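You operate a simulated robot arm through the tools that you are given. There is no shell and no other tool. Be economical: measure what you need, move in short steps, check, and stop when the job is done.

Carry out the task below with a simulated robot arm. There is one attempt and no reset: what you move stays moved.

## Task
Open the cupboard door, put the brass weight from the top of the lift table on the cupboard under the control panel and shut the door again. Fetch the film sample from the top of the kitting table and set it on the shelf under the mixing bench. Put two of the test pens from the desk top on the scrap tray. Stack the red pellet jar from the desk top on top of the green pellet jar. Put one of the grease cartridges from the desk top on the low table top. Any order will do.

It is judged by the outcome, as a careful person would: the job done as asked, and still so three seconds after it is handed in. It fails if anything else is knocked over, pushed out of place, dropped, spilled or broken.

## Robot
A 7-joint arm with a fingered hand on a trunk, on a base that drives. Base frame: it is fixed to the floor where the robot stands at the start and does not move with it; the origin is under the middle of the robot, x ahead of it, y to its left, z up. Readings come in m, degrees, newtons and seconds.
With the tool pointing down near the work surface it reaches from about 0.1 to 0.64 m from the robot's upright axis, wherever it stands. Its first joint turns from -69.0 to 172.0 degrees. Places, roughly: brass weight [3, -1.75, 0.75]; cupboard door [0.7, -0.3, 0.4]; cupboard under the control panel [1, -0.2, 0.1]; film sample [1.75, -2, 0.75]; grease cartridge [-8.25, 5.25, 0.75]; low table top [-6, 5.7, 0.5]; pellet jar [-8, 5.25, 0.75]; scrap tray [-8.75, 5, 0.75]; shelf under the mixing bench [2.1, 0, 0.3]; test pen [-7.5, 5.25, 0.75]. Payload 3.2 kg.
The tool frame sits at the grasp point between the pads (the TCP): z along the fingers, y along the line on which they close. The tips reach 0.026 m beyond it. Largest opening 0.088 m; the body of the gripper starts 0.03 m behind the TCP. The gripper is a hand of 5 fingers: y runs from the thumb to the fingers, the wrist lies at [-0.016, -0.108, -0.172] in the tool frame, and closing takes about 1.5 s.
Orientation is that of the tool frame in the base frame, as a unit quaternion [x, y, z, w]. With the fingers straight down and the wrist toward the robot, the tool's x, y and z point along [0, 1, 0], [1, 0, 0] and [0, 0, -1] of the base frame.

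## Interface
- The arm moves only by the tool play_rows. Its arguments are lists of equal length, an entry for each row: "dp": the shift along the tool's x, y, z in m, a list of three; "angular": the turn, a rotation vector about the tool's x, y, z in degrees, a list of three. In form: {"dp": [[tx, ty, tz], ...], "angular": [[wx, wy, wz], ...]}. A call has 1 to 12 rows; each row shifts and turns the commanded pose from where the row before left it, along the tool's axes as they then stand. "jaw" is the gripper command, from -1 (shut) to 1 (fully open), values between in proportion, set as the call begins (left out, the last holds). Rows are played at 5 a second. More than 0.05 m and 8.6 degrees between two rows, or a gripper value outside its range, and nothing of the call is played. A pose out of reach is approached as far as the arm can. The call stops where the force on the tool passes 40 N (or 10 N more than at its start, if that is more) or the arm is blocked; 0.2 s more then pass. Each finger travels about 0.072 m/s and halts on what it meets, pressing with about 27 N; the grip force reading is that of the motor and also rises with nothing between the fingers. The clock runs only during rows and for 0.2 s after the last one: add rows that do not move to give the fingers time. It gives the time, the measured TCP pose, the force on the tool (base axes), the opening and the grip force at its end, in the units of the frame above (readings bear some noise), with the torque about the TCP (base axes, N m) and any sound that the robot's microphone picked up, and new pictures: "pictures" is both (left out), scene, wrist or none.
- Cameras (640 x 400 px; columns grow to the right, rows downward): "scene" is now at [0.1138, -0.0393, 1.018]; the picture's right is [-0.54, -0.84, -0.00], its down [-0.67, 0.43, -0.61] and it looks along [0.51, -0.33, -0.80] (base axes); focal length 276 px, centre (320, 200). "wrist" rides on the gripper at [0.066, -0.098, -0.117] in the tool frame; the picture's right is [-0.71, 0.33, -0.62], its down [-0.65, -0.65, 0.39] and it looks along [-0.28, 0.68, 0.68] (tool axes); focal length 234 px, centre (320, 200).
- raise_lower(by): slides the trunk up (or, below 0, down) by that many m; the arm and the scene camera ride with it, the base frame stays. It gives what a move gives, with no picture.
- base_move(legs): drives the robot by 1 to 6 legs, each [ahead, left, turn to the left] in m, m and degrees, along the robot's own axes; the way and the turn of a leg run together, so that a leg with both is an arc; at most 1.5 m and 180 degrees a leg. The arm and the cameras ride along, it lands a little off, and it stops where it bumps. It gives what a move gives, and a new picture of the scene camera.
- curl_fingers(index, middle, ring, little, thumb_bend, thumb_turn): sets how far each is bent, from 0 (flat) to 1 (curled in); at 0.3 the hand is open as for a grip, at 0.7 the pads meet at the TCP. One left out holds its place. A second passes; each finger stops where it meets its share of the squeeze, and holds until it gets a number again. A gripper value or a shape takes the hand back. It gives what a move gives, with no picture; readings hold the bend of each and the force on index, middle, ring, little, thumb and palm. thumb_turn goes from beside the hand (0) to across from the fingers (1), as for a grip.
- hand_shape(shape): the hand has 5 fingers and takes this shape, open, in about a second: jaw (thumb against the fingers, like two jaws); tri (thumb and two fingers); tip (a fingertip pinch); poke (one finger out to press); point (the index stretched); flat (the hand flat); cup (the hand cupped); fist (a fist). The gripper value then closes the fingers along that shape, each until it touches; the sizes above hold for jaw. It gives what a move gives, with no picture.
- aim_head(pan, tilt): turns the head with the scene camera to pan (to the left, within 86 degrees either way) and tilt (down, from -29 to 69), counted from straight ahead of the robot. It gives what a move gives, and a new picture of the scene camera.
- locate(camera, pixels): for up to 12 pixels [column, row] of the newest picture of that camera ("zoom" is the newest enlarged one), the place [x, y, z] in the base frame of the surface seen there, good to about 0.003 m. It takes no simulated time.
- enlarge(camera, box): a new picture of the part [left, top, right, bottom] of that camera's present view, enlarged. It takes no simulated time.
- close_job(): hands the job in; it is judged then, once.

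Work in short steps. Measure before you move; look again where a grasp or a placing could have gone wrong, and mend it. You have 138 turns and 260 pictures in all, those below and enlarged ones among them. Open the gripper and draw the arm clear of the work before you hand the job in, unless the task says otherwise.

The tools are called after "Request:" by a JSON object that holds its "method" and its "body". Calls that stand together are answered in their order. play_rows: Moves the arm, as the interface text tells. Its arguments: {"type":"object","properties":{"dp":{"type":"array","items":{"type":"array","items":{"type":"number"}}},"angular":{"type":"array","items":{"type":"array","items":{"type":"number"}}},"jaw":{"type":"number"},"pictures":{"type":"string","enum":["both","scene","wrist","none"]}},"required":["dp","angular"]} The other tools are called the same way: raise_lower (by) slides the trunk up or down; hand_shape (shape) gives the hand a shape; curl_fingers (index, middle, ring, little, thumb_bend, thumb_turn) moves the fingers one by one; base_move (legs) drives the base; aim_head (pan, tilt) turns the head that bears the scene camera; locate (camera, pixels) gives the place of the surface under pixels of a picture; enlarge (camera, box) takes an enlarged picture of a part of a camera's view; close_job () hands the job in.

At the start:

```text
time: 0.0
eef_pos: [0.3595, -0.4063, 0.6836]
tcp_rot: [0.707, 0.707, 0.0, -0.001]
ft_force: [-0.5, -0.4, -0.5]
wrist_torque: [-0.03, -0.01, 0.01]
gripper_width: 0.0879
grasp_force: 0.1
shape: jaw
bend: [0.3, 0.3, 0.3, 0.3, 0.3, 0.97]
finger forces: [0.0, 0.0, 0.1, 0.1, 0.0, 0.1]
trunk travel left (down, up): [-0.35, 0.49]
robot x, y, heading: [0.0009, -0.0024, -0.3]
head pan, tilt: [-32.5, 52.7]
```

scene: 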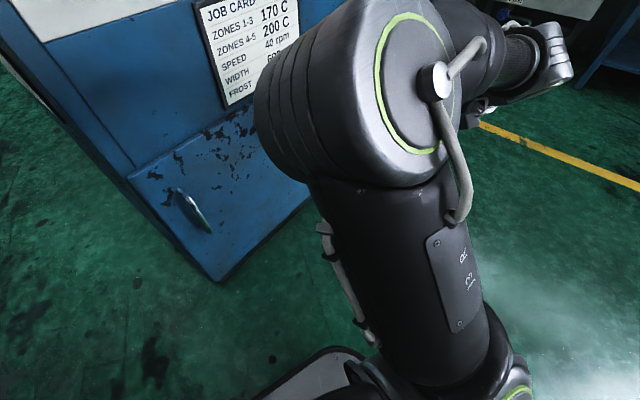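
wrist: 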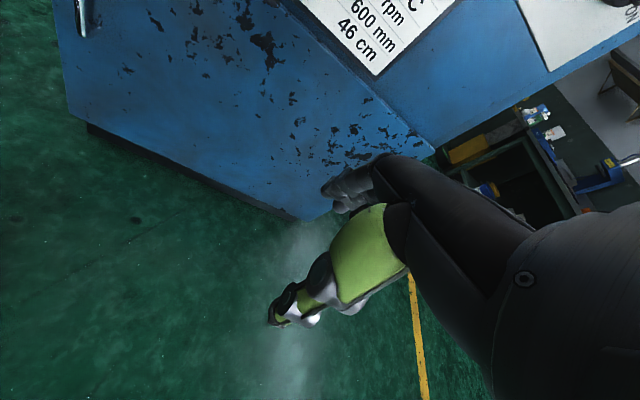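

The cupboard door with a handle is visible at scene (190,210). I look around with the head first.

Request:
{"method": "aim_head", "body": {"pan": 0, "tilt": 25}}

Request:
{"method": "aim_head", "body": {"pan": -60, "tilt": 20}}

Request:
{"method": "aim_head", "body": {"pan": -20, "tilt": 50}}

```text
time: 1.0
eef_pos: [0.3588, -0.407, 0.6843]
tcp_rot: [0.707, 0.707, 0.0, 0.0]
ft_force: [-0.4, 0.0, -0.1]
wrist_torque: [-0.01, -0.03, 0.0]
gripper_width: 0.0877
grasp_force: 0.1
shape: jaw
bend: [0.3, 0.3, 0.3, 0.3, 0.3, 0.97]
finger forces: [0.0, 0.0, 0.1, 0.0, 0.0, 0.0]
trunk travel left (down, up): [-0.35, 0.49]
robot x, y, heading: [-0.0003, -0.0024, 0.1]
head pan, tilt: [0.0, 25.0]
```

scene: 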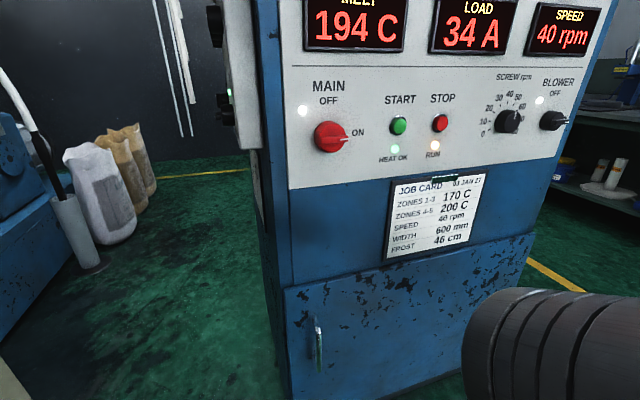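

```text
time: 2.3
eef_pos: [0.359, -0.4081, 0.6845]
tcp_rot: [0.707, 0.707, 0.0, 0.0]
ft_force: [0.8, -0.6, -0.7]
wrist_torque: [-0.01, -0.01, 0.02]
gripper_width: 0.0877
grasp_force: 0.0
shape: jaw
bend: [0.3, 0.3, 0.3, 0.3, 0.3, 0.97]
finger forces: [0.0, 0.0, 0.1, 0.1, 0.1, 0.0]
trunk travel left (down, up): [-0.35, 0.49]
robot x, y, heading: [0.0007, 0.0003, 0.1]
head pan, tilt: [-60.0, 20.0]
```

scene: 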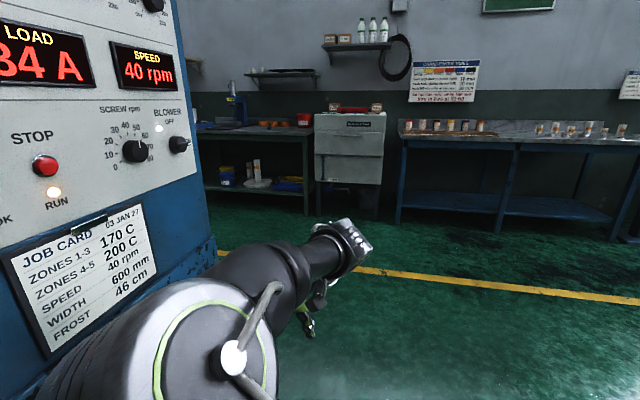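

```text
time: 3.4
eef_pos: [0.3595, -0.4077, 0.6823]
tcp_rot: [0.707, 0.707, 0.001, 0.0]
ft_force: [0.4, 0.2, -0.4]
wrist_torque: [0.03, 0.04, 0.04]
gripper_width: 0.0877
grasp_force: 0.1
shape: jaw
bend: [0.3, 0.3, 0.3, 0.3, 0.3, 0.97]
finger forces: [0.0, 0.0, 0.0, 0.0, 0.0, 0.0]
trunk travel left (down, up): [-0.35, 0.49]
robot x, y, heading: [-0.0006, 0.003, 0.1]
head pan, tilt: [-20.0, 50.0]
```

scene: 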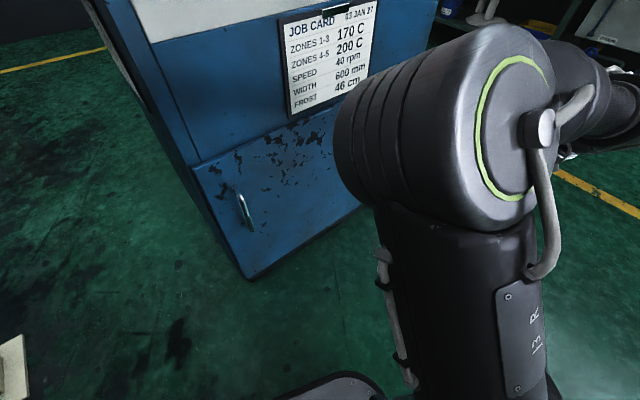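

The door and handle are now visible at (240,210); I measure them.

Request:
{"method": "locate", "body": {"camera": "scene", "pixels": [[193, 170], [236, 188], [250, 230], [244, 210], [250, 278], [230, 250], [350, 200], [380, 110], [130, 40], [430, 50], [215, 160], [200, 250]]}}

Request:
{"method": "enlarge", "body": {"camera": "scene", "box": [180, 120, 400, 290]}}

Request:
{"method": "aim_head", "body": {"pan": -45, "tilt": 20}}

```text
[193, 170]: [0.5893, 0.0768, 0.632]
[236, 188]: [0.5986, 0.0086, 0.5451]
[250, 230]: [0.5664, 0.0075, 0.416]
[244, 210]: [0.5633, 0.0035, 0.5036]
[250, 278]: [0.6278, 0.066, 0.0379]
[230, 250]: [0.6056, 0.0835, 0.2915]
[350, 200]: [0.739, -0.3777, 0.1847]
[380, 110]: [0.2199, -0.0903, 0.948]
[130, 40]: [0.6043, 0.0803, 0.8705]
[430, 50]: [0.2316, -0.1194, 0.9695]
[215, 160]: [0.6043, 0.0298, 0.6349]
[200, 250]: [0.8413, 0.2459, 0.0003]
```

```text
2.35 times, centred on (290, 205) of scene
```

zoom: 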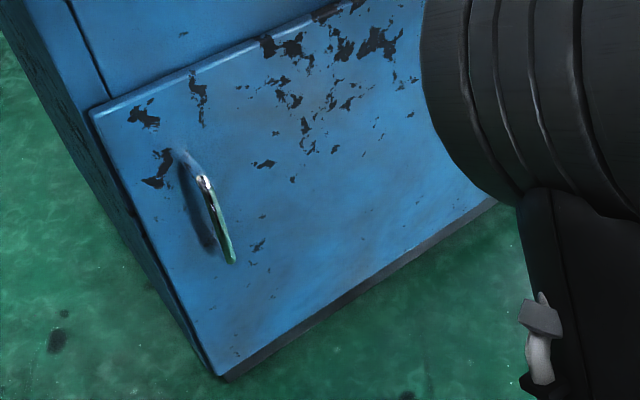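

```text
time: 4.3
eef_pos: [0.3599, -0.4081, 0.6831]
tcp_rot: [0.706, 0.708, 0.0, -0.001]
ft_force: [0.1, -0.5, 0.0]
wrist_torque: [0.0, 0.02, -0.01]
gripper_width: 0.0878
grasp_force: 0.0
shape: jaw
bend: [0.3, 0.3, 0.3, 0.3, 0.3, 0.97]
finger forces: [0.0, 0.1, 0.0, 0.0, 0.1, 0.0]
trunk travel left (down, up): [-0.35, 0.49]
robot x, y, heading: [-0.0006, 0.0019, 0.0]
head pan, tilt: [-45.0, 20.0]
```

scene: 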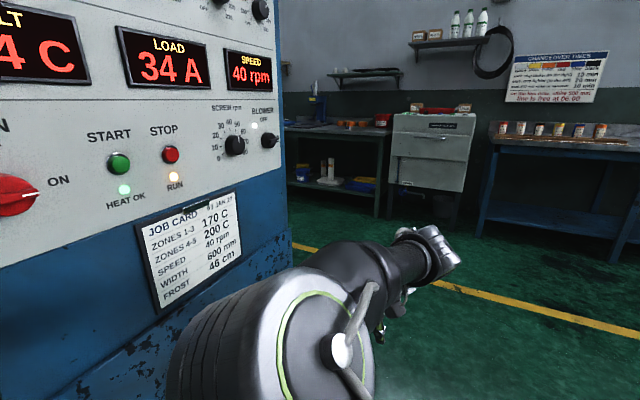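

I measure the door's right edge with the wrist camera view.

Request:
{"method": "enlarge", "body": {"camera": "wrist", "box": [0, 0, 640, 400]}}

Request:
{"method": "locate", "body": {"camera": "wrist", "pixels": [[432, 155], [425, 145], [298, 218], [88, 125], [78, 15], [275, 8], [350, 75], [470, 120], [520, 15], [200, 60]]}}

```text
1.00 times, centred on (320, 200) of wrist (not enlarged: the box is as wide or as high as the picture)
```

zoom: 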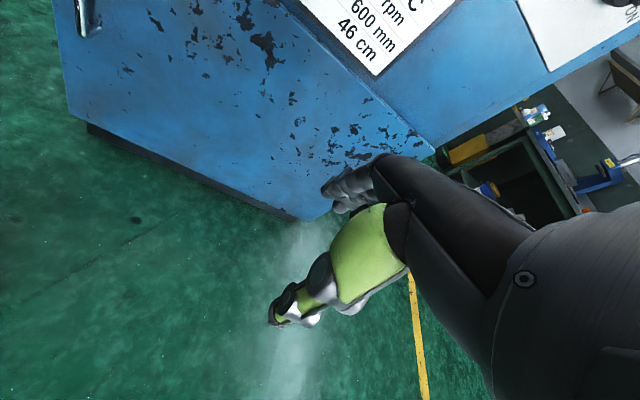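

```text
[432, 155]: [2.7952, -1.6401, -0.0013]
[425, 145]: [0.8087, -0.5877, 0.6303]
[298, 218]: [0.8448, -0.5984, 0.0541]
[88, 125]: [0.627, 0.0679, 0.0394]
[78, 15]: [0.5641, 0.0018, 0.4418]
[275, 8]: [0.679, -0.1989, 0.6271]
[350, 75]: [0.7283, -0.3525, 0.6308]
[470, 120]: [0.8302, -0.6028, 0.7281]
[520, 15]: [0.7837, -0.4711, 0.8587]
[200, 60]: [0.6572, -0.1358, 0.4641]
```

The handle bar is at about (0.564, 0.003, 0.42–0.55), 4.5 cm off a door face turned 18°, hinged on the right near (0.81,-0.59). I'll turn the hand to point at the door with the fingers closing horizontally.

Request:
{"method": "play_rows", "body": {"dp": [[0, -0.01, 0.02], [0, -0.01, 0.02], [0, 0, 0], [0, 0, 0], [0, 0, 0], [0, 0, 0], [0, 0, 0], [0, 0, 0], [0, 0, 0], [0, 0, 0], [0, 0, 0], [0, 0, 0]], "angular": [[4.94, 4.94, 4.94], [4.94, 4.94, 4.94], [4.94, 4.94, 4.94], [4.94, 4.94, 4.94], [4.94, 4.94, 4.94], [4.94, 4.94, 4.94], [4.94, 4.94, 4.94], [4.94, 4.94, 4.94], [4.94, 4.94, 4.94], [4.94, 4.94, 4.94], [4.94, 4.94, 4.94], [4.94, 4.94, 4.94]], "pictures": "scene"}}

```text
time: 6.9
eef_pos: [0.3255, -0.3987, 0.6374]
tcp_rot: [0.761, 0.124, 0.0, -0.637]
ft_force: [-0.5, 0.3, -0.3]
wrist_torque: [0.0, 0.01, 0.0]
gripper_width: 0.0879
grasp_force: 0.0
shape: jaw
bend: [0.3, 0.3, 0.3, 0.3, 0.3, 0.97]
finger forces: [0.0, 0.0, 0.0, 0.1, 0.0, 0.0]
out of reach, approached as far as the arm can: row 12
trunk travel left (down, up): [-0.35, 0.49]
robot x, y, heading: [0.0018, -0.0002, 0.1]
head pan, tilt: [-45.0, 20.0]
```

scene: 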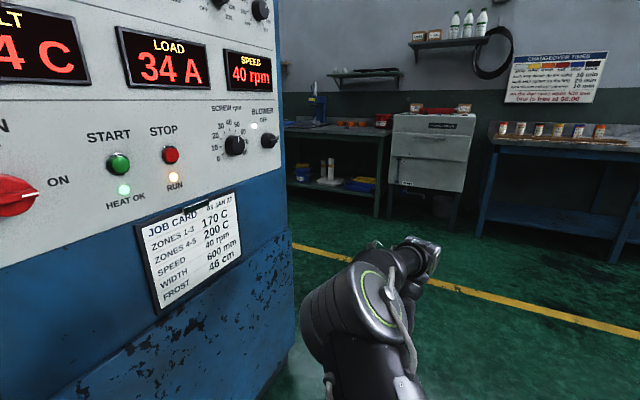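

Wrong way round for the flipped grip; instead I go to a handshake-like pose (tool x up, fingers pointing ahead-left). I move towards the handle and begin turning.

Request:
{"method": "play_rows", "body": {"dp": [[0.0237, 0.0158, 0.038], [0.0237, 0.0158, 0.038], [0.0237, 0.0158, 0.038], [0.0237, 0.0158, 0.038], [0.0237, 0.0158, 0.038], [0.0237, 0.0158, 0.038], [0.0237, 0.0158, 0.038], [0, 0, 0], [0, 0, 0], [0, 0, 0], [0, 0, 0], [0, 0, 0]], "angular": [[0, 0, 0], [0, 0, 0], [0, 0, 0], [0, 0, 0], [0, 0, 0], [0, 0, 0], [0, 0, 0], [-3.01, 3.86, -6.42], [-3.01, 3.86, -6.42], [-3.01, 3.86, -6.42], [-3.01, 3.86, -6.42], [-3.01, 3.86, -6.42]], "pictures": "none"}}

Request:
{"method": "play_rows", "body": {"dp": [[0, 0, 0], [0, 0, 0], [0, 0, 0], [0, 0, 0], [0, 0, 0], [0, 0, 0]], "angular": [[-3.01, 3.86, -6.42], [-3.01, 3.86, -6.42], [-3.01, 3.86, -6.42], [-3.01, 3.86, -6.42], [-3.01, 3.86, -6.42], [-3.01, 3.86, -6.42]], "pictures": "wrist"}}

Request:
{"method": "aim_head", "body": {"pan": -8, "tilt": 52}}

```text
time: 9.5
eef_pos: [0.366, -0.1885, 0.531]
tcp_rot: [0.762, 0.219, 0.317, -0.52]
ft_force: [0.8, -0.1, 0.5]
wrist_torque: [-0.01, 0.01, -0.02]
gripper_width: 0.0879
grasp_force: 0.0
shape: jaw
bend: [0.3, 0.3, 0.3, 0.3, 0.3, 0.97]
finger forces: [0.0, 0.1, 0.0, 0.1, 0.0, 0.0]
out of reach, approached as far as the arm can: row 3, 4, 5, 6, 7
trunk travel left (down, up): [-0.35, 0.49]
robot x, y, heading: [-0.0018, -0.0007, -0.4]
head pan, tilt: [-45.0, 20.0]
```

```text
time: 10.9
eef_pos: [0.3681, -0.1897, 0.5283]
tcp_rot: [0.64, 0.298, 0.642, -0.298]
ft_force: [-0.4, -0.1, -0.1]
wrist_torque: [0.05, -0.03, -0.01]
gripper_width: 0.0877
grasp_force: 0.1
shape: jaw
bend: [0.3, 0.3, 0.3, 0.3, 0.3, 0.97]
finger forces: [0.1, 0.0, 0.1, 0.0, 0.0, 0.0]
out of reach, approached as far as the arm can: row 2
trunk travel left (down, up): [-0.35, 0.49]
robot x, y, heading: [-0.0045, -0.0001, -0.1]
head pan, tilt: [-45.0, 20.0]
```

wrist: 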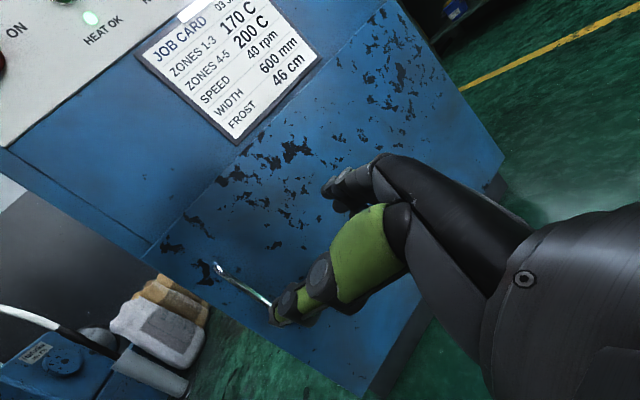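

```text
time: 11.9
eef_pos: [0.3688, -0.1895, 0.5304]
tcp_rot: [0.642, 0.298, 0.641, -0.298]
ft_force: [-0.3, 0.8, 0.5]
wrist_torque: [-0.02, 0.0, 0.03]
gripper_width: 0.0876
grasp_force: 0.0
shape: jaw
bend: [0.3, 0.3, 0.3, 0.3, 0.3, 0.97]
finger forces: [0.1, 0.0, 0.0, 0.0, 0.0, 0.0]
trunk travel left (down, up): [-0.35, 0.49]
robot x, y, heading: [0.0005, 0.0002, 0.3]
head pan, tilt: [-8.0, 52.0]
```

scene: 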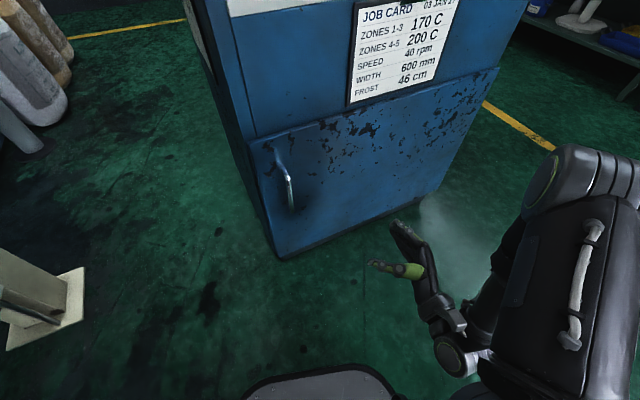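

The hand is in the intended handshake pose at (0.369,-0.19,0.53). I measure the handle bar precisely.

Request:
{"method": "enlarge", "body": {"camera": "scene", "box": [240, 130, 340, 230]}}

Request:
{"method": "locate", "body": {"camera": "scene", "pixels": [[276, 158], [282, 165], [287, 177], [289, 188], [291, 200], [291, 206], [310, 190], [60, 300], [260, 240], [340, 375]]}}

```text
4.00 times, centred on (290, 180) of scene
```

zoom: 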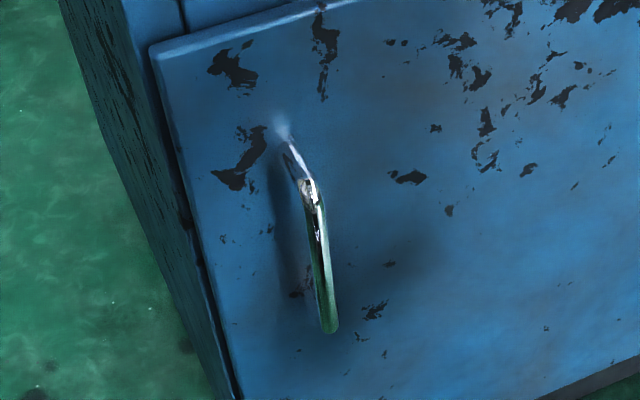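

```text
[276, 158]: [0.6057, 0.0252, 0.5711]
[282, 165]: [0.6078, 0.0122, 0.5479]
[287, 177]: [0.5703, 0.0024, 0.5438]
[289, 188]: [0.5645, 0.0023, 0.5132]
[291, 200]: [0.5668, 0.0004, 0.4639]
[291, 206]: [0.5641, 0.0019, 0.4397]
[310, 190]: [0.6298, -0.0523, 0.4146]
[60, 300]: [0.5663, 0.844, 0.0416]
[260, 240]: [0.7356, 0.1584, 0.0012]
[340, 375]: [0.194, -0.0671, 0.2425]
```

Bar centre ≈ (0.570, 0.003, 0.487). I approach to ~0.09 m short of it along the tool axis.

Request:
{"method": "play_rows", "body": {"dp": [[-0.011, 0.0075, 0.045], [-0.011, 0.0075, 0.045], [-0.011, 0.0075, 0.045], [-0.01, 0.0075, 0.045]], "angular": [[0, 0, 0], [0, 0, 0], [0, 0, 0], [0, 0, 0]]}}

```text
time: 12.9
eef_pos: [0.507, -0.072, 0.4867]
tcp_rot: [0.641, 0.298, 0.641, -0.298]
ft_force: [-0.1, -0.5, -0.3]
wrist_torque: [-0.02, 0.0, -0.01]
gripper_width: 0.0878
grasp_force: 0.1
shape: jaw
bend: [0.3, 0.3, 0.3, 0.3, 0.3, 0.97]
finger forces: [0.0, 0.0, 0.0, 0.0, 0.0, 0.0]
trunk travel left (down, up): [-0.35, 0.49]
robot x, y, heading: [-0.0018, 0.0022, 0.3]
head pan, tilt: [-8.0, 52.0]
```

scene: 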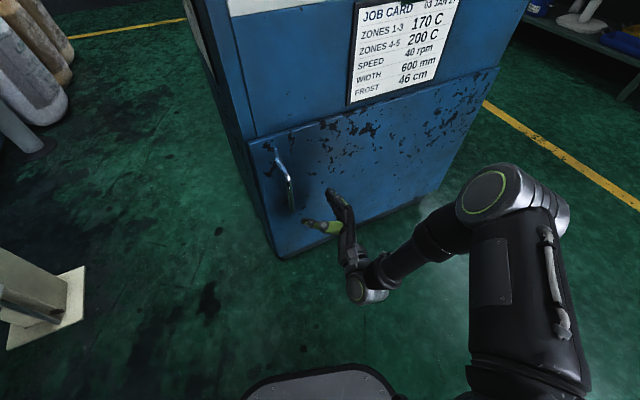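
wrist: 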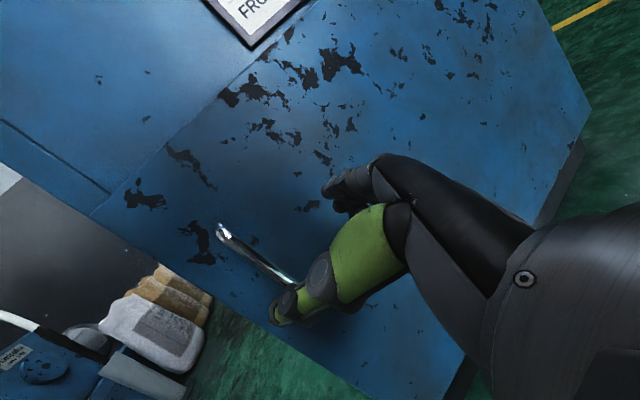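

The bar lies on the approach line between finger and thumb. I narrow the opening and advance 0.085 m.

Request:
{"method": "play_rows", "body": {"dp": [[0, 0, 0], [0, 0, 0.02], [0, 0, 0.022], [0, 0, 0.022], [0, 0, 0.021]], "angular": [[0, 0, 0], [0, 0, 0], [0, 0, 0], [0, 0, 0], [0, 0, 0]], "jaw": 0.2}}

```text
time: 14.1
eef_pos: [0.5617, -0.0069, 0.4862]
tcp_rot: [0.641, 0.298, 0.641, -0.298]
ft_force: [0.0, -0.3, -0.2]
wrist_torque: [0.07, -0.01, -0.03]
gripper_width: 0.0536
grasp_force: 0.1
shape: jaw
bend: [0.45, 0.38, 0.72, 0.44, 0.09, 0.99]
finger forces: [0.0, 0.0, 0.0, 0.0, 0.1, 0.1]
trunk travel left (down, up): [-0.35, 0.49]
robot x, y, heading: [-0.0005, 0.0007, 0.0]
head pan, tilt: [-8.0, 52.0]
```

scene: 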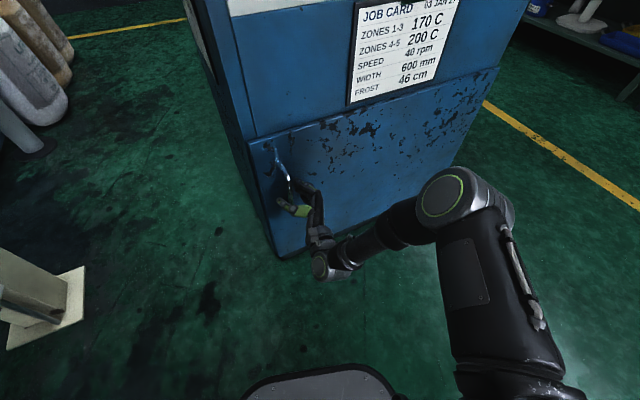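
wrist: 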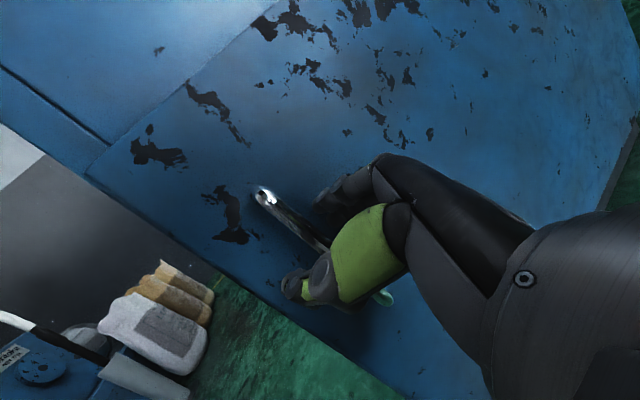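

The bar sits between thumb and fingers; I close the hand on it.

Request:
{"method": "play_rows", "body": {"dp": [[0, 0, 0], [0, 0, 0], [0, 0, 0], [0, 0, 0], [0, 0, 0], [0, 0, 0], [0, 0, 0]], "angular": [[0, 0, 0], [0, 0, 0], [0, 0, 0], [0, 0, 0], [0, 0, 0], [0, 0, 0], [0, 0, 0]], "jaw": -1}}

```text
time: 15.7
eef_pos: [0.562, -0.0064, 0.4861]
tcp_rot: [0.641, 0.299, 0.641, -0.298]
ft_force: [-0.9, 3.2, 0.5]
wrist_torque: [-0.13, -0.05, 0.05]
gripper_width: 0.0061
grasp_force: 26.8
shape: jaw
bend: [0.67, 0.71, 0.71, 0.7, 0.58, 1.0]
finger forces: [11.9, 5.9, 2.7, 2.7, 25.1, 0.1]
trunk travel left (down, up): [-0.35, 0.49]
robot x, y, heading: [0.0012, 0.0003, -0.1]
head pan, tilt: [-8.0, 52.0]
```

scene: 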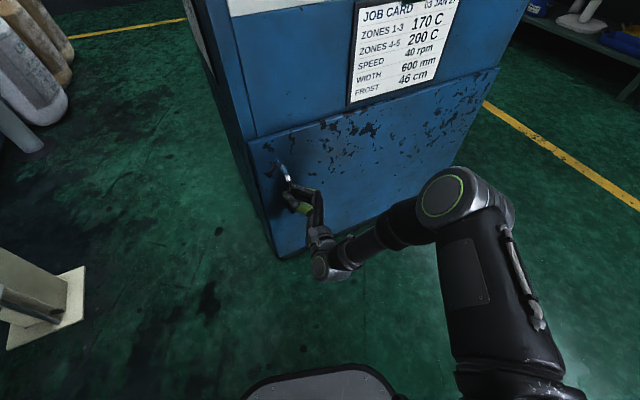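
wrist: 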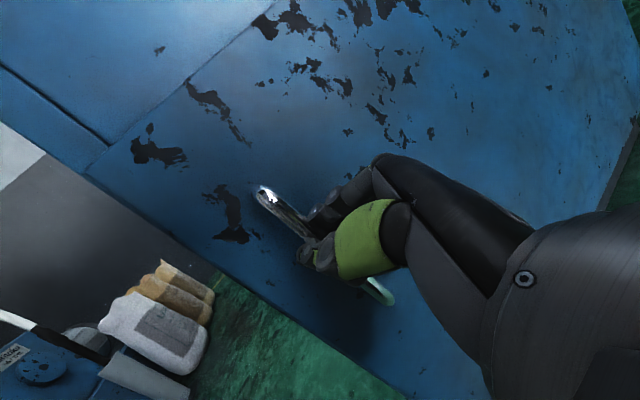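

Index, middle and thumb hold the bar. I drive the base on an arc about the hinge at (0.81,-0.59), first 10°.

Request:
{"method": "base_move", "body": {"legs": [[-0.0515, -0.0707, 5], [-0.0515, -0.0707, 5]]}}

```text
time: 17.5
eef_pos: [0.4646, -0.0559, 0.4856]
tcp_rot: [0.612, 0.353, 0.613, -0.354]
ft_force: [-1.4, 1.3, -0.1]
wrist_torque: [-0.16, -0.05, -0.04]
gripper_width: 0.0061
grasp_force: 27.2
shape: jaw
bend: [0.67, 0.71, 0.71, 0.7, 0.59, 1.0]
finger forces: [12.9, 6.0, 2.9, 3.8, 26.3, 0.0]
trunk travel left (down, up): [-0.35, 0.49]
robot x, y, heading: [-0.0901, -0.1486, 10.0]
head pan, tilt: [-8.0, 52.0]
```

scene: 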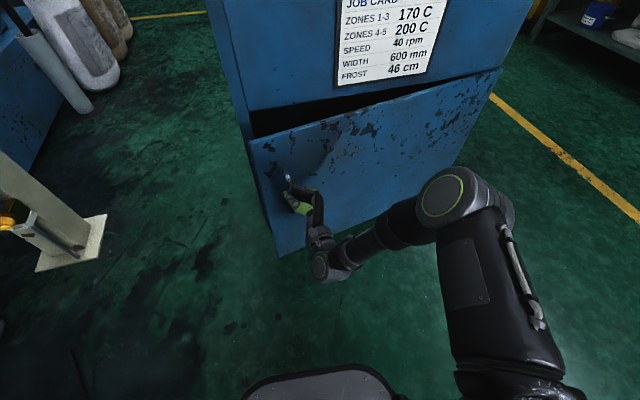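

The door follows cleanly. Before going on I check the floor to the right.

Request:
{"method": "aim_head", "body": {"pan": -86, "tilt": 30}}

Request:
{"method": "base_move", "body": {"legs": [[-0.0515, -0.0707, 5], [-0.0515, -0.0707, 5]]}}

```text
time: 19.0
eef_pos: [0.465, -0.0582, 0.4873]
tcp_rot: [0.613, 0.353, 0.613, -0.353]
ft_force: [-0.6, 1.1, -0.1]
wrist_torque: [-0.21, -0.04, -0.03]
gripper_width: 0.0058
grasp_force: 26.7
shape: jaw
bend: [0.67, 0.71, 0.71, 0.7, 0.59, 1.0]
finger forces: [13.0, 6.1, 3.0, 3.8, 26.2, 0.0]
trunk travel left (down, up): [-0.35, 0.49]
robot x, y, heading: [-0.0895, -0.1481, 10.2]
head pan, tilt: [-85.9, 30.0]
```

scene: 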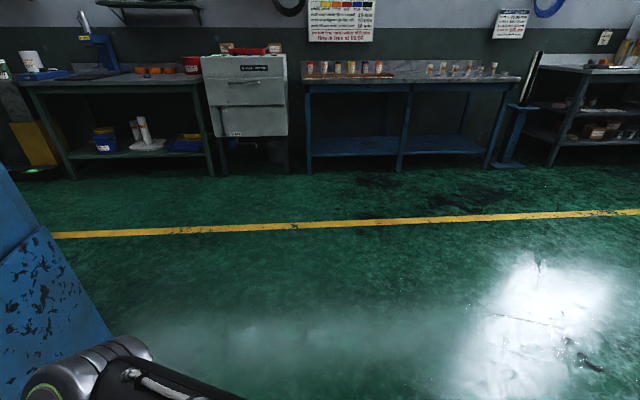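

```text
time: 20.8
eef_pos: [0.3767, -0.1254, 0.4872]
tcp_rot: [0.579, 0.406, 0.578, -0.407]
ft_force: [-0.8, 0.5, -0.4]
wrist_torque: [-0.21, -0.09, -0.03]
gripper_width: 0.0057
grasp_force: 27.0
shape: jaw
bend: [0.67, 0.71, 0.72, 0.7, 0.59, 1.0]
finger forces: [13.0, 6.0, 2.9, 4.1, 26.2, 0.0]
trunk travel left (down, up): [-0.35, 0.49]
robot x, y, heading: [-0.155, -0.3117, 20.2]
head pan, tilt: [-85.9, 30.0]
```

scene: 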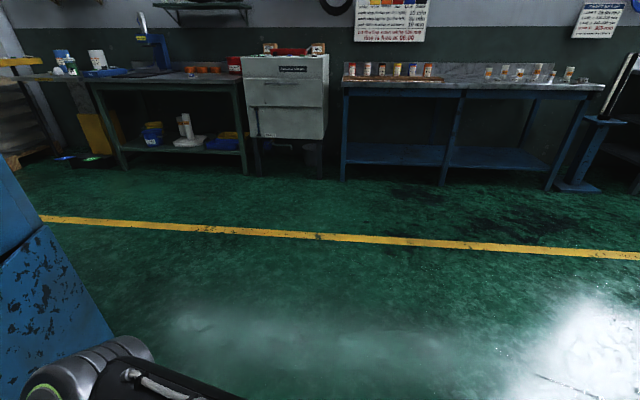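

The floor is clear. I continue the arc by 60°.

Request:
{"method": "base_move", "body": {"legs": [[-0.103, -0.1414, 10], [-0.103, -0.1414, 10], [-0.103, -0.1414, 10], [-0.103, -0.1414, 10], [-0.103, -0.1414, 10], [-0.103, -0.1414, 10]]}}

Request:
{"method": "aim_head", "body": {"pan": 0, "tilt": 45}}

```text
time: 26.5
eef_pos: [0.1681, -0.602, 0.4876]
tcp_rot: [-0.353, -0.613, -0.352, 0.613]
ft_force: [-5.8, -0.6, 0.2]
wrist_torque: [-0.02, -0.07, -0.08]
gripper_width: 0.0028
grasp_force: 26.9
shape: jaw
bend: [0.71, 0.72, 0.66, 0.7, 0.55, 1.0]
finger forces: [13.1, 5.5, 3.5, 0.0, 29.4, 0.1]
trunk travel left (down, up): [-0.35, 0.49]
robot x, y, heading: [-0.0319, -1.1205, 68.7]
head pan, tilt: [-85.9, 30.0]
stopped in leg 5: the force on the tool passed its limit at 40 N (the readings are from after the stop); the commanded pose is now the measured one
```

scene: 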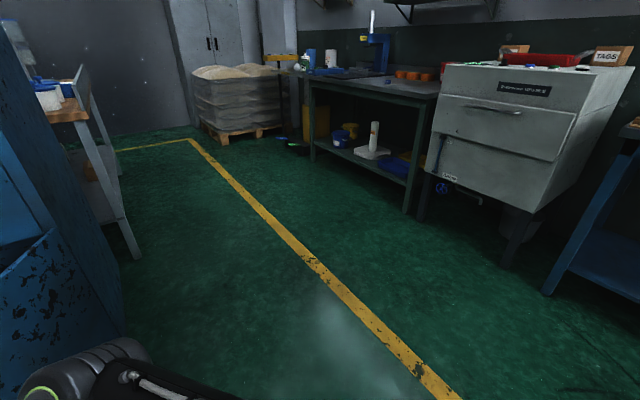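

```text
time: 28.1
eef_pos: [0.1692, -0.6031, 0.4878]
tcp_rot: [-0.354, -0.612, -0.353, 0.613]
ft_force: [-15.4, 0.9, -0.1]
wrist_torque: [0.02, 0.03, -0.08]
gripper_width: 0.003
grasp_force: 26.8
shape: jaw
bend: [0.71, 0.72, 0.67, 0.7, 0.55, 1.0]
finger forces: [10.8, 4.2, 2.4, 0.0, 32.5, 0.0]
trunk travel left (down, up): [-0.35, 0.49]
robot x, y, heading: [-0.0324, -1.126, 68.5]
head pan, tilt: [0.0, 45.0]
```

scene: 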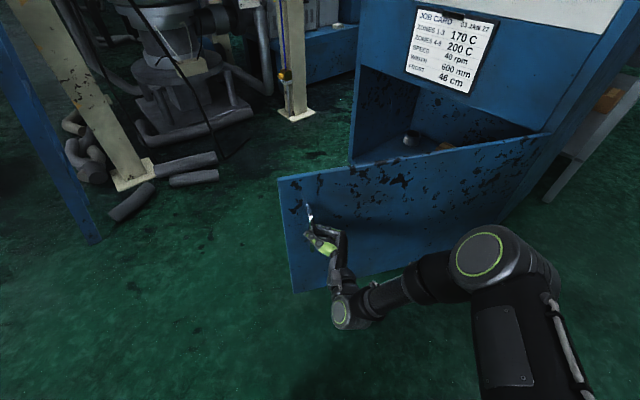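

The door stands about 68° open and resists further opening. I release the bar and back the hand off.

Request:
{"method": "play_rows", "body": {"dp": [[0, 0, 0], [0, 0, 0], [0, 0, 0], [0, 0, 0], [0, 0, -0.02], [0, 0, -0.03], [0, -0.01, -0.04], [0, -0.01, -0.04]], "angular": [[0, 0, 0], [0, 0, 0], [0, 0, 0], [0, 0, 0], [0, 0, 0], [0, 0, 0], [0, 0, 0], [0, 0, 0]], "jaw": 0.2, "pictures": "scene"}}

```text
time: 29.9
eef_pos: [0.2173, -0.7254, 0.489]
tcp_rot: [-0.354, -0.612, -0.352, 0.614]
ft_force: [0.0, -1.1, 0.4]
wrist_torque: [0.01, 0.01, -0.01]
gripper_width: 0.0523
grasp_force: 0.1
shape: jaw
bend: [0.46, 0.39, 0.72, 0.44, 0.1, 0.99]
finger forces: [0.0, 0.0, 0.0, 0.0, 0.0, 0.1]
trunk travel left (down, up): [-0.35, 0.49]
robot x, y, heading: [-0.0314, -1.1209, 68.5]
head pan, tilt: [0.0, 45.0]
```

scene: 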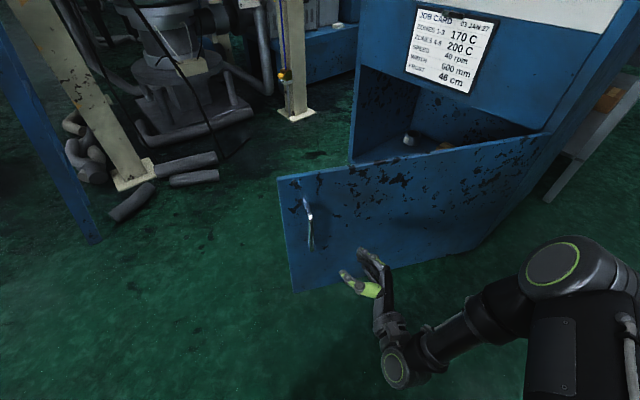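

Released. I look toward the kitting and lift tables and identify objects.

Request:
{"method": "aim_head", "body": {"pan": -86, "tilt": 15}}

Request:
{"method": "enlarge", "body": {"camera": "scene", "box": [160, 60, 480, 260]}}

```text
time: 31.5
eef_pos: [0.2175, -0.7236, 0.4882]
tcp_rot: [-0.354, -0.611, -0.353, 0.614]
ft_force: [0.1, 0.1, -0.5]
wrist_torque: [-0.01, 0.04, -0.03]
gripper_width: 0.0525
grasp_force: 0.0
shape: jaw
bend: [0.46, 0.39, 0.72, 0.44, 0.1, 0.99]
finger forces: [0.0, 0.1, 0.0, 0.0, 0.0, 0.0]
trunk travel left (down, up): [-0.35, 0.49]
robot x, y, heading: [-0.0328, -1.122, 68.4]
head pan, tilt: [-85.9, 15.0]
```

scene: 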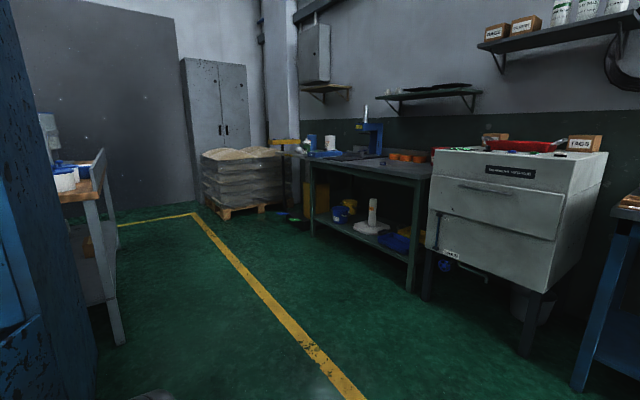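

```text
2.00 times, centred on (320, 160) of scene
```

zoom: 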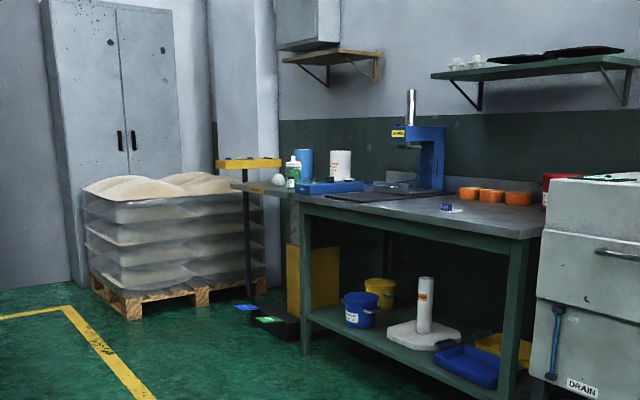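

Request:
{"method": "locate", "body": {"camera": "scene", "pixels": [[310, 157], [430, 180], [380, 165], [383, 162], [318, 150], [290, 147], [330, 155], [410, 285], [495, 150], [75, 180], [125, 340], [100, 160]]}}

Request:
{"method": "locate", "body": {"camera": "zoom", "pixels": [[240, 187], [277, 180], [448, 208], [450, 213], [245, 165], [300, 200], [520, 235], [332, 188], [420, 180], [480, 210]]}}

Request:
{"method": "enlarge", "body": {"camera": "scene", "box": [270, 110, 430, 210]}}

```text
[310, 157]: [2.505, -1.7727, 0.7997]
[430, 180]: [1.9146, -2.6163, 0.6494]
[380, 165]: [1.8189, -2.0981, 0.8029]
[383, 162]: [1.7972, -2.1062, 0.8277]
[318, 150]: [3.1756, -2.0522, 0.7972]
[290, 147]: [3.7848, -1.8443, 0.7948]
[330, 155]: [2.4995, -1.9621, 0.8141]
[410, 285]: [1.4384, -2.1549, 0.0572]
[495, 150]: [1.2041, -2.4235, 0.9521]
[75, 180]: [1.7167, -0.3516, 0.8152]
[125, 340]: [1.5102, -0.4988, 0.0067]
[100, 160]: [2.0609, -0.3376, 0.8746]
```

```text
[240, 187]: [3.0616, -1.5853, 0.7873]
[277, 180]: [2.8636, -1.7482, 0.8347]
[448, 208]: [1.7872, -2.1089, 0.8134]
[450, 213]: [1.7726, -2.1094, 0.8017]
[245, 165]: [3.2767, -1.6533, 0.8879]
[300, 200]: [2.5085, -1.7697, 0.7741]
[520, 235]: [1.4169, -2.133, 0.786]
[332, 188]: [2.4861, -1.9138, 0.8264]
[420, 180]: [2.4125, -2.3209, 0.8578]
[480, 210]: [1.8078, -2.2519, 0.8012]
```

```text
4.00 times, centred on (350, 160) of scene
```

zoom: 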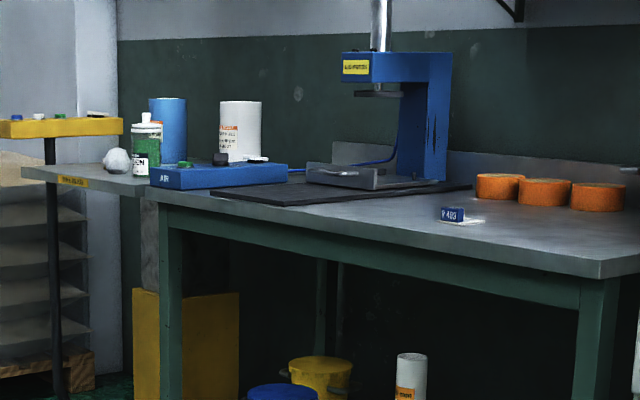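

The film sample ("P 405" block on a white plate) is at (1.787,-2.109,0.81), kitting top z 0.80, front edge running 18° off x. I back off the door, turn to face the table and bring the arm to tool-down meanwhile.

Request:
{"method": "base_move", "body": {"legs": [[-0.35, 0, 0], [0, 0, -140]]}}

Request:
{"method": "play_rows", "body": {"dp": [[0.02, 0, 0], [0.02, 0, 0], [0.02, 0, 0], [0, 0, 0], [0, 0, 0], [0, 0, 0], [0, 0, 0], [0, 0, 0], [0, 0, 0], [0, 0, 0], [0, 0, 0], [0, 0, 0]], "angular": [[2.61, -7.17, -2.61], [2.61, -7.17, -2.61], [2.61, -7.17, -2.61], [2.61, -7.17, -2.61], [2.61, -7.17, -2.61], [2.61, -7.17, -2.61], [2.61, -7.17, -2.61], [2.61, -7.17, -2.61], [2.61, -7.17, -2.61], [2.61, -7.17, -2.61], [2.61, -7.17, -2.61], [2.61, -7.17, -2.61]], "pictures": "none", "jaw": 1}}

Request:
{"method": "raise_lower", "body": {"by": 0.35}}

Request:
{"method": "base_move", "body": {"legs": [[0.5, 0, 0], [0, 1.5, 0]]}}

Request:
{"method": "aim_head", "body": {"pan": 5, "tilt": 40}}

```text
time: 39.7
eef_pos: [-0.1256, -1.9165, 0.4882]
tcp_rot: [0.691, -0.146, 0.693, 0.144]
ft_force: [-0.5, 0.3, -0.8]
wrist_torque: [0.0, 0.03, -0.01]
gripper_width: 0.0524
grasp_force: 0.0
shape: jaw
bend: [0.46, 0.39, 0.72, 0.44, 0.1, 0.99]
finger forces: [0.0, 0.1, 0.0, 0.0, 0.1, 0.0]
trunk travel left (down, up): [-0.35, 0.49]
robot x, y, heading: [-0.1621, -1.4488, -75.3]
head pan, tilt: [-85.9, 15.0]
```

scene: 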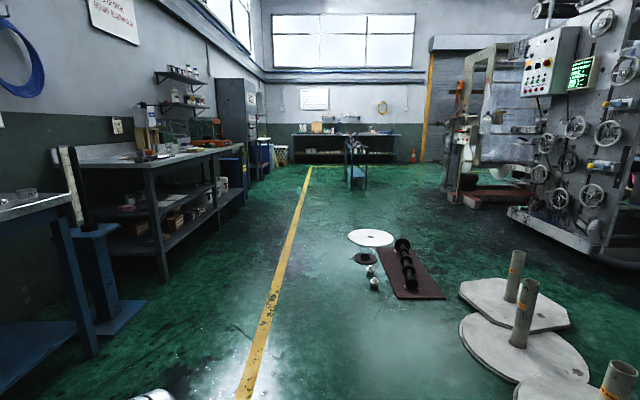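

```text
time: 42.3
eef_pos: [-0.1179, -1.9168, 0.5468]
tcp_rot: [0.99, 0.142, 0.0, -0.002]
ft_force: [-0.5, -1.4, -0.4]
wrist_torque: [-0.01, 0.01, -0.03]
gripper_width: 0.0878
grasp_force: 0.0
shape: jaw
bend: [0.3, 0.3, 0.3, 0.3, 0.3, 0.97]
finger forces: [0.1, 0.0, 0.1, 0.0, 0.1, 0.0]
trunk travel left (down, up): [-0.35, 0.49]
robot x, y, heading: [-0.1622, -1.4504, -75.3]
head pan, tilt: [-85.9, 15.0]
```

```text
time: 45.8
eef_pos: [-0.1178, -1.916, 0.8975]
tcp_rot: [0.99, 0.143, 0.001, -0.001]
ft_force: [0.0, 0.7, -0.3]
wrist_torque: [-0.02, -0.03, -0.02]
gripper_width: 0.0879
grasp_force: 0.1
shape: jaw
bend: [0.3, 0.3, 0.3, 0.3, 0.3, 0.97]
finger forces: [0.1, 0.1, 0.0, 0.0, 0.0, 0.0]
trunk travel left (down, up): [-0.7, 0.14]
robot x, y, heading: [-0.1611, -1.45, -75.4]
head pan, tilt: [-85.9, 15.0]
```

```text
time: 55.7
eef_pos: [1.4641, -2.0168, 0.8967]
tcp_rot: [0.99, 0.138, 0.001, -0.001]
ft_force: [-0.1, -0.2, 0.7]
wrist_torque: [-0.03, 0.01, 0.02]
gripper_width: 0.0877
grasp_force: 0.1
shape: jaw
bend: [0.3, 0.3, 0.3, 0.3, 0.3, 0.97]
finger forces: [0.1, 0.0, 0.1, 0.0, 0.0, 0.0]
trunk travel left (down, up): [-0.7, 0.14]
robot x, y, heading: [1.4249, -1.5466, -75.7]
head pan, tilt: [-85.9, 15.0]
```

scene: 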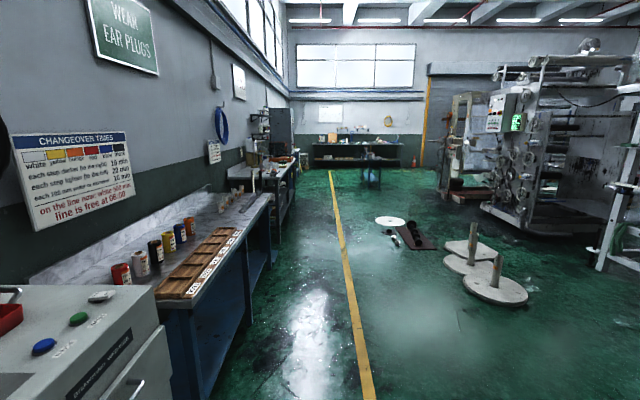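

```text
time: 57.4
eef_pos: [1.4645, -2.017, 0.8962]
tcp_rot: [0.991, 0.137, 0.001, -0.001]
ft_force: [-0.4, -0.5, 0.4]
wrist_torque: [0.01, -0.02, 0.03]
gripper_width: 0.0879
grasp_force: 0.0
shape: jaw
bend: [0.3, 0.3, 0.3, 0.3, 0.3, 0.97]
finger forces: [0.1, 0.0, 0.0, 0.0, 0.1, 0.1]
trunk travel left (down, up): [-0.7, 0.14]
robot x, y, heading: [1.4252, -1.5449, -75.4]
head pan, tilt: [5.0, 40.0]
```

scene: 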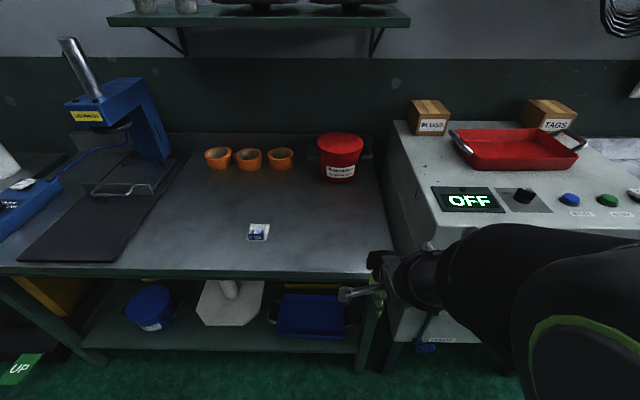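

The film sample is at (258,232). I shift the base left 0.25 and ahead 0.08, then inspect it.

Request:
{"method": "base_move", "body": {"legs": [[0.08, 0.25, 0]]}}

Request:
{"method": "aim_head", "body": {"pan": 0, "tilt": 50}}

```text
time: 59.3
eef_pos: [1.729, -2.0315, 0.8962]
tcp_rot: [0.991, 0.136, 0.001, -0.001]
ft_force: [-0.3, -0.7, -0.1]
wrist_torque: [0.0, 0.02, 0.01]
gripper_width: 0.088
grasp_force: 0.1
shape: jaw
bend: [0.3, 0.3, 0.3, 0.3, 0.3, 0.97]
finger forces: [0.0, 0.0, 0.1, 0.0, 0.0, 0.0]
trunk travel left (down, up): [-0.7, 0.14]
robot x, y, heading: [1.6897, -1.5656, -76.0]
head pan, tilt: [5.0, 40.0]
```

scene: 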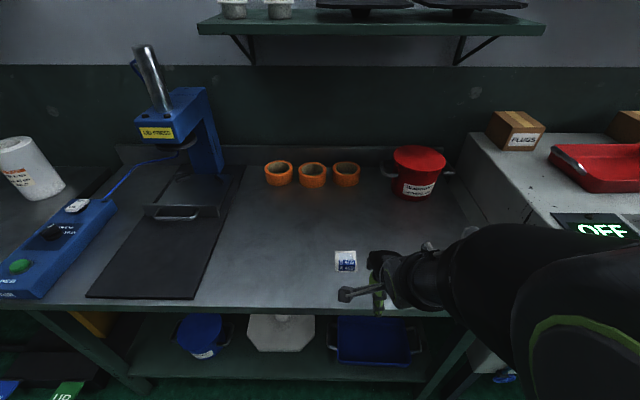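

```text
time: 60.0
eef_pos: [1.7283, -2.0311, 0.8958]
tcp_rot: [0.991, 0.136, 0.0, -0.002]
ft_force: [0.8, -0.6, -0.9]
wrist_torque: [-0.01, 0.0, 0.01]
gripper_width: 0.0877
grasp_force: 0.2
shape: jaw
bend: [0.3, 0.3, 0.3, 0.3, 0.3, 0.97]
finger forces: [0.0, 0.0, 0.0, 0.0, 0.0, 0.0]
trunk travel left (down, up): [-0.7, 0.14]
robot x, y, heading: [1.6911, -1.5636, -75.8]
head pan, tilt: [0.0, 50.0]
```

scene: 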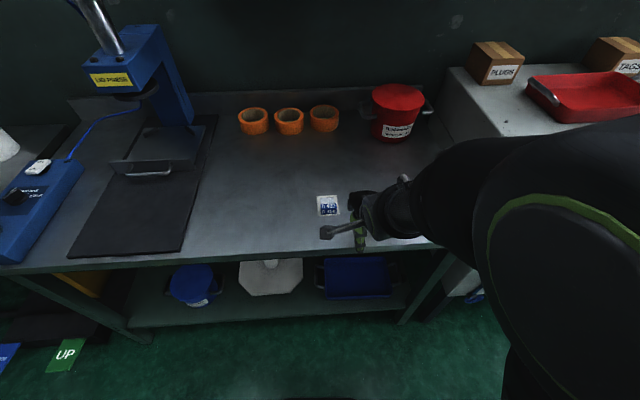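

Request:
{"method": "enlarge", "body": {"camera": "scene", "box": [298, 185, 362, 225]}}

Request:
{"method": "locate", "body": {"camera": "zoom", "pixels": [[195, 112], [400, 100], [420, 265], [215, 270], [225, 180], [380, 180], [300, 150], [300, 230], [220, 255], [380, 255], [300, 340]]}}

Request:
{"method": "enlarge", "body": {"camera": "wrist", "box": [0, 0, 640, 400]}}

```text
10.00 times, centred on (330, 205) of scene
```

zoom: 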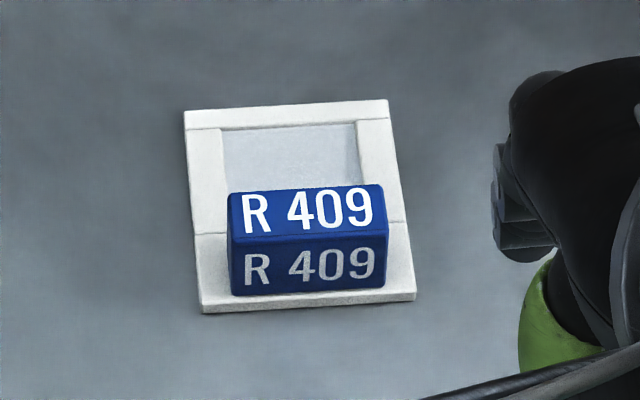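

```text
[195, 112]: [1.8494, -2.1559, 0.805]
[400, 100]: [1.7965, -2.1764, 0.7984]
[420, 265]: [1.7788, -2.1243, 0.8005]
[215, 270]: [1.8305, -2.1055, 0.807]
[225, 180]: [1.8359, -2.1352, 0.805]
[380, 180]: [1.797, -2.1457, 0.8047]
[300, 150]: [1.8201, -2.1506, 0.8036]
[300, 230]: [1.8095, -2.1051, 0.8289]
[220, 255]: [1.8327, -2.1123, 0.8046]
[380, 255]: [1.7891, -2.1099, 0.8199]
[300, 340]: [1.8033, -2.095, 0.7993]
```

```text
1.00 times, centred on (320, 200) of wrist (not enlarged: the box is as wide or as high as the picture)
```

zoom: 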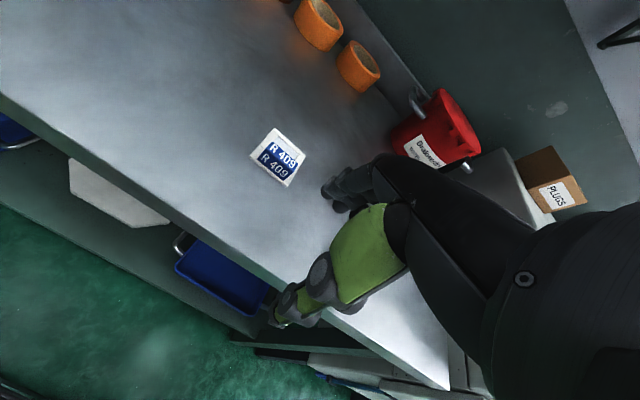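

The sample is a 5.5×7 cm plate with a blue block (top z 0.829, front-face centre ≈(1.809,-2.105)). I move the TCP over the block and align the yaw with it.

Request:
{"method": "play_rows", "body": {"dp": [[0.0197, 0.0345, 0], [0.0197, 0.0345, 0], [0.0197, 0.0345, 0], [0, 0, 0.02], [0, 0, 0]], "angular": [[0, 0, 0], [0, 0, 0], [0, 0, 0], [0, 0, -4], [0, 0, 0]], "jaw": 0.3}}

Request:
{"method": "enlarge", "body": {"camera": "wrist", "box": [220, 120, 460, 320]}}

```text
time: 61.2
eef_pos: [1.8149, -2.1141, 0.877]
tcp_rot: [0.985, 0.171, 0.0, -0.001]
ft_force: [0.4, -0.8, 0.1]
wrist_torque: [-0.02, 0.04, -0.02]
gripper_width: 0.0575
grasp_force: 0.1
shape: jaw
bend: [0.43, 0.37, 0.71, 0.42, 0.08, 0.99]
finger forces: [0.0, 0.1, 0.0, 0.0, 0.0, 0.0]
trunk travel left (down, up): [-0.7, 0.14]
robot x, y, heading: [1.6938, -1.5604, -75.9]
head pan, tilt: [0.0, 50.0]
```

scene: 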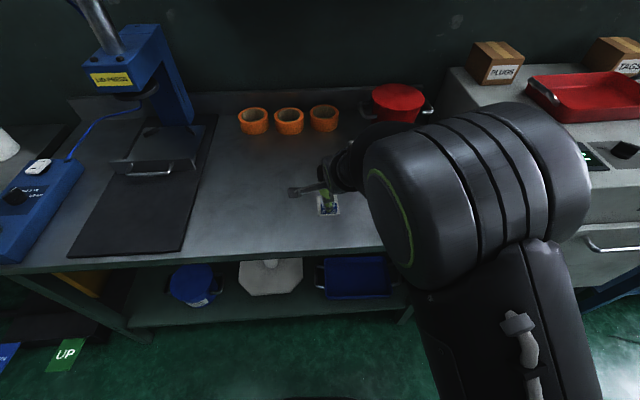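
wrist: 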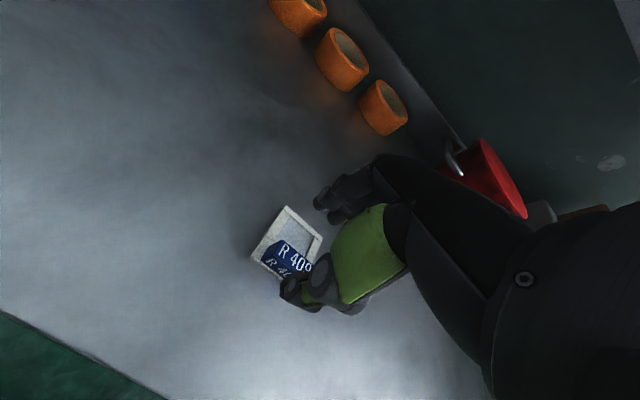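

```text
2.00 times, centred on (340, 220) of wrist
```

zoom: 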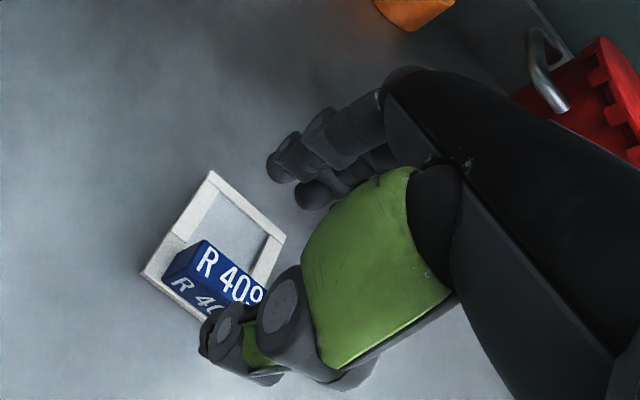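

I measure the block's top corners from this zoom to check alignment.

Request:
{"method": "locate", "body": {"camera": "zoom", "pixels": [[203, 243], [190, 266], [262, 288], [250, 300], [225, 275], [183, 285], [212, 175], [150, 272]]}}

```text
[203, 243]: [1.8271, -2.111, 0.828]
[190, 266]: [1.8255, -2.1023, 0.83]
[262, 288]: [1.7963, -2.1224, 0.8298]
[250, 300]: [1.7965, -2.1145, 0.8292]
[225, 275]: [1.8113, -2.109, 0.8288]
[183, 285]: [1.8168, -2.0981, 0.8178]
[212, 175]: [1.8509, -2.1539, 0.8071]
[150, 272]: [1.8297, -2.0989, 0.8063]
```

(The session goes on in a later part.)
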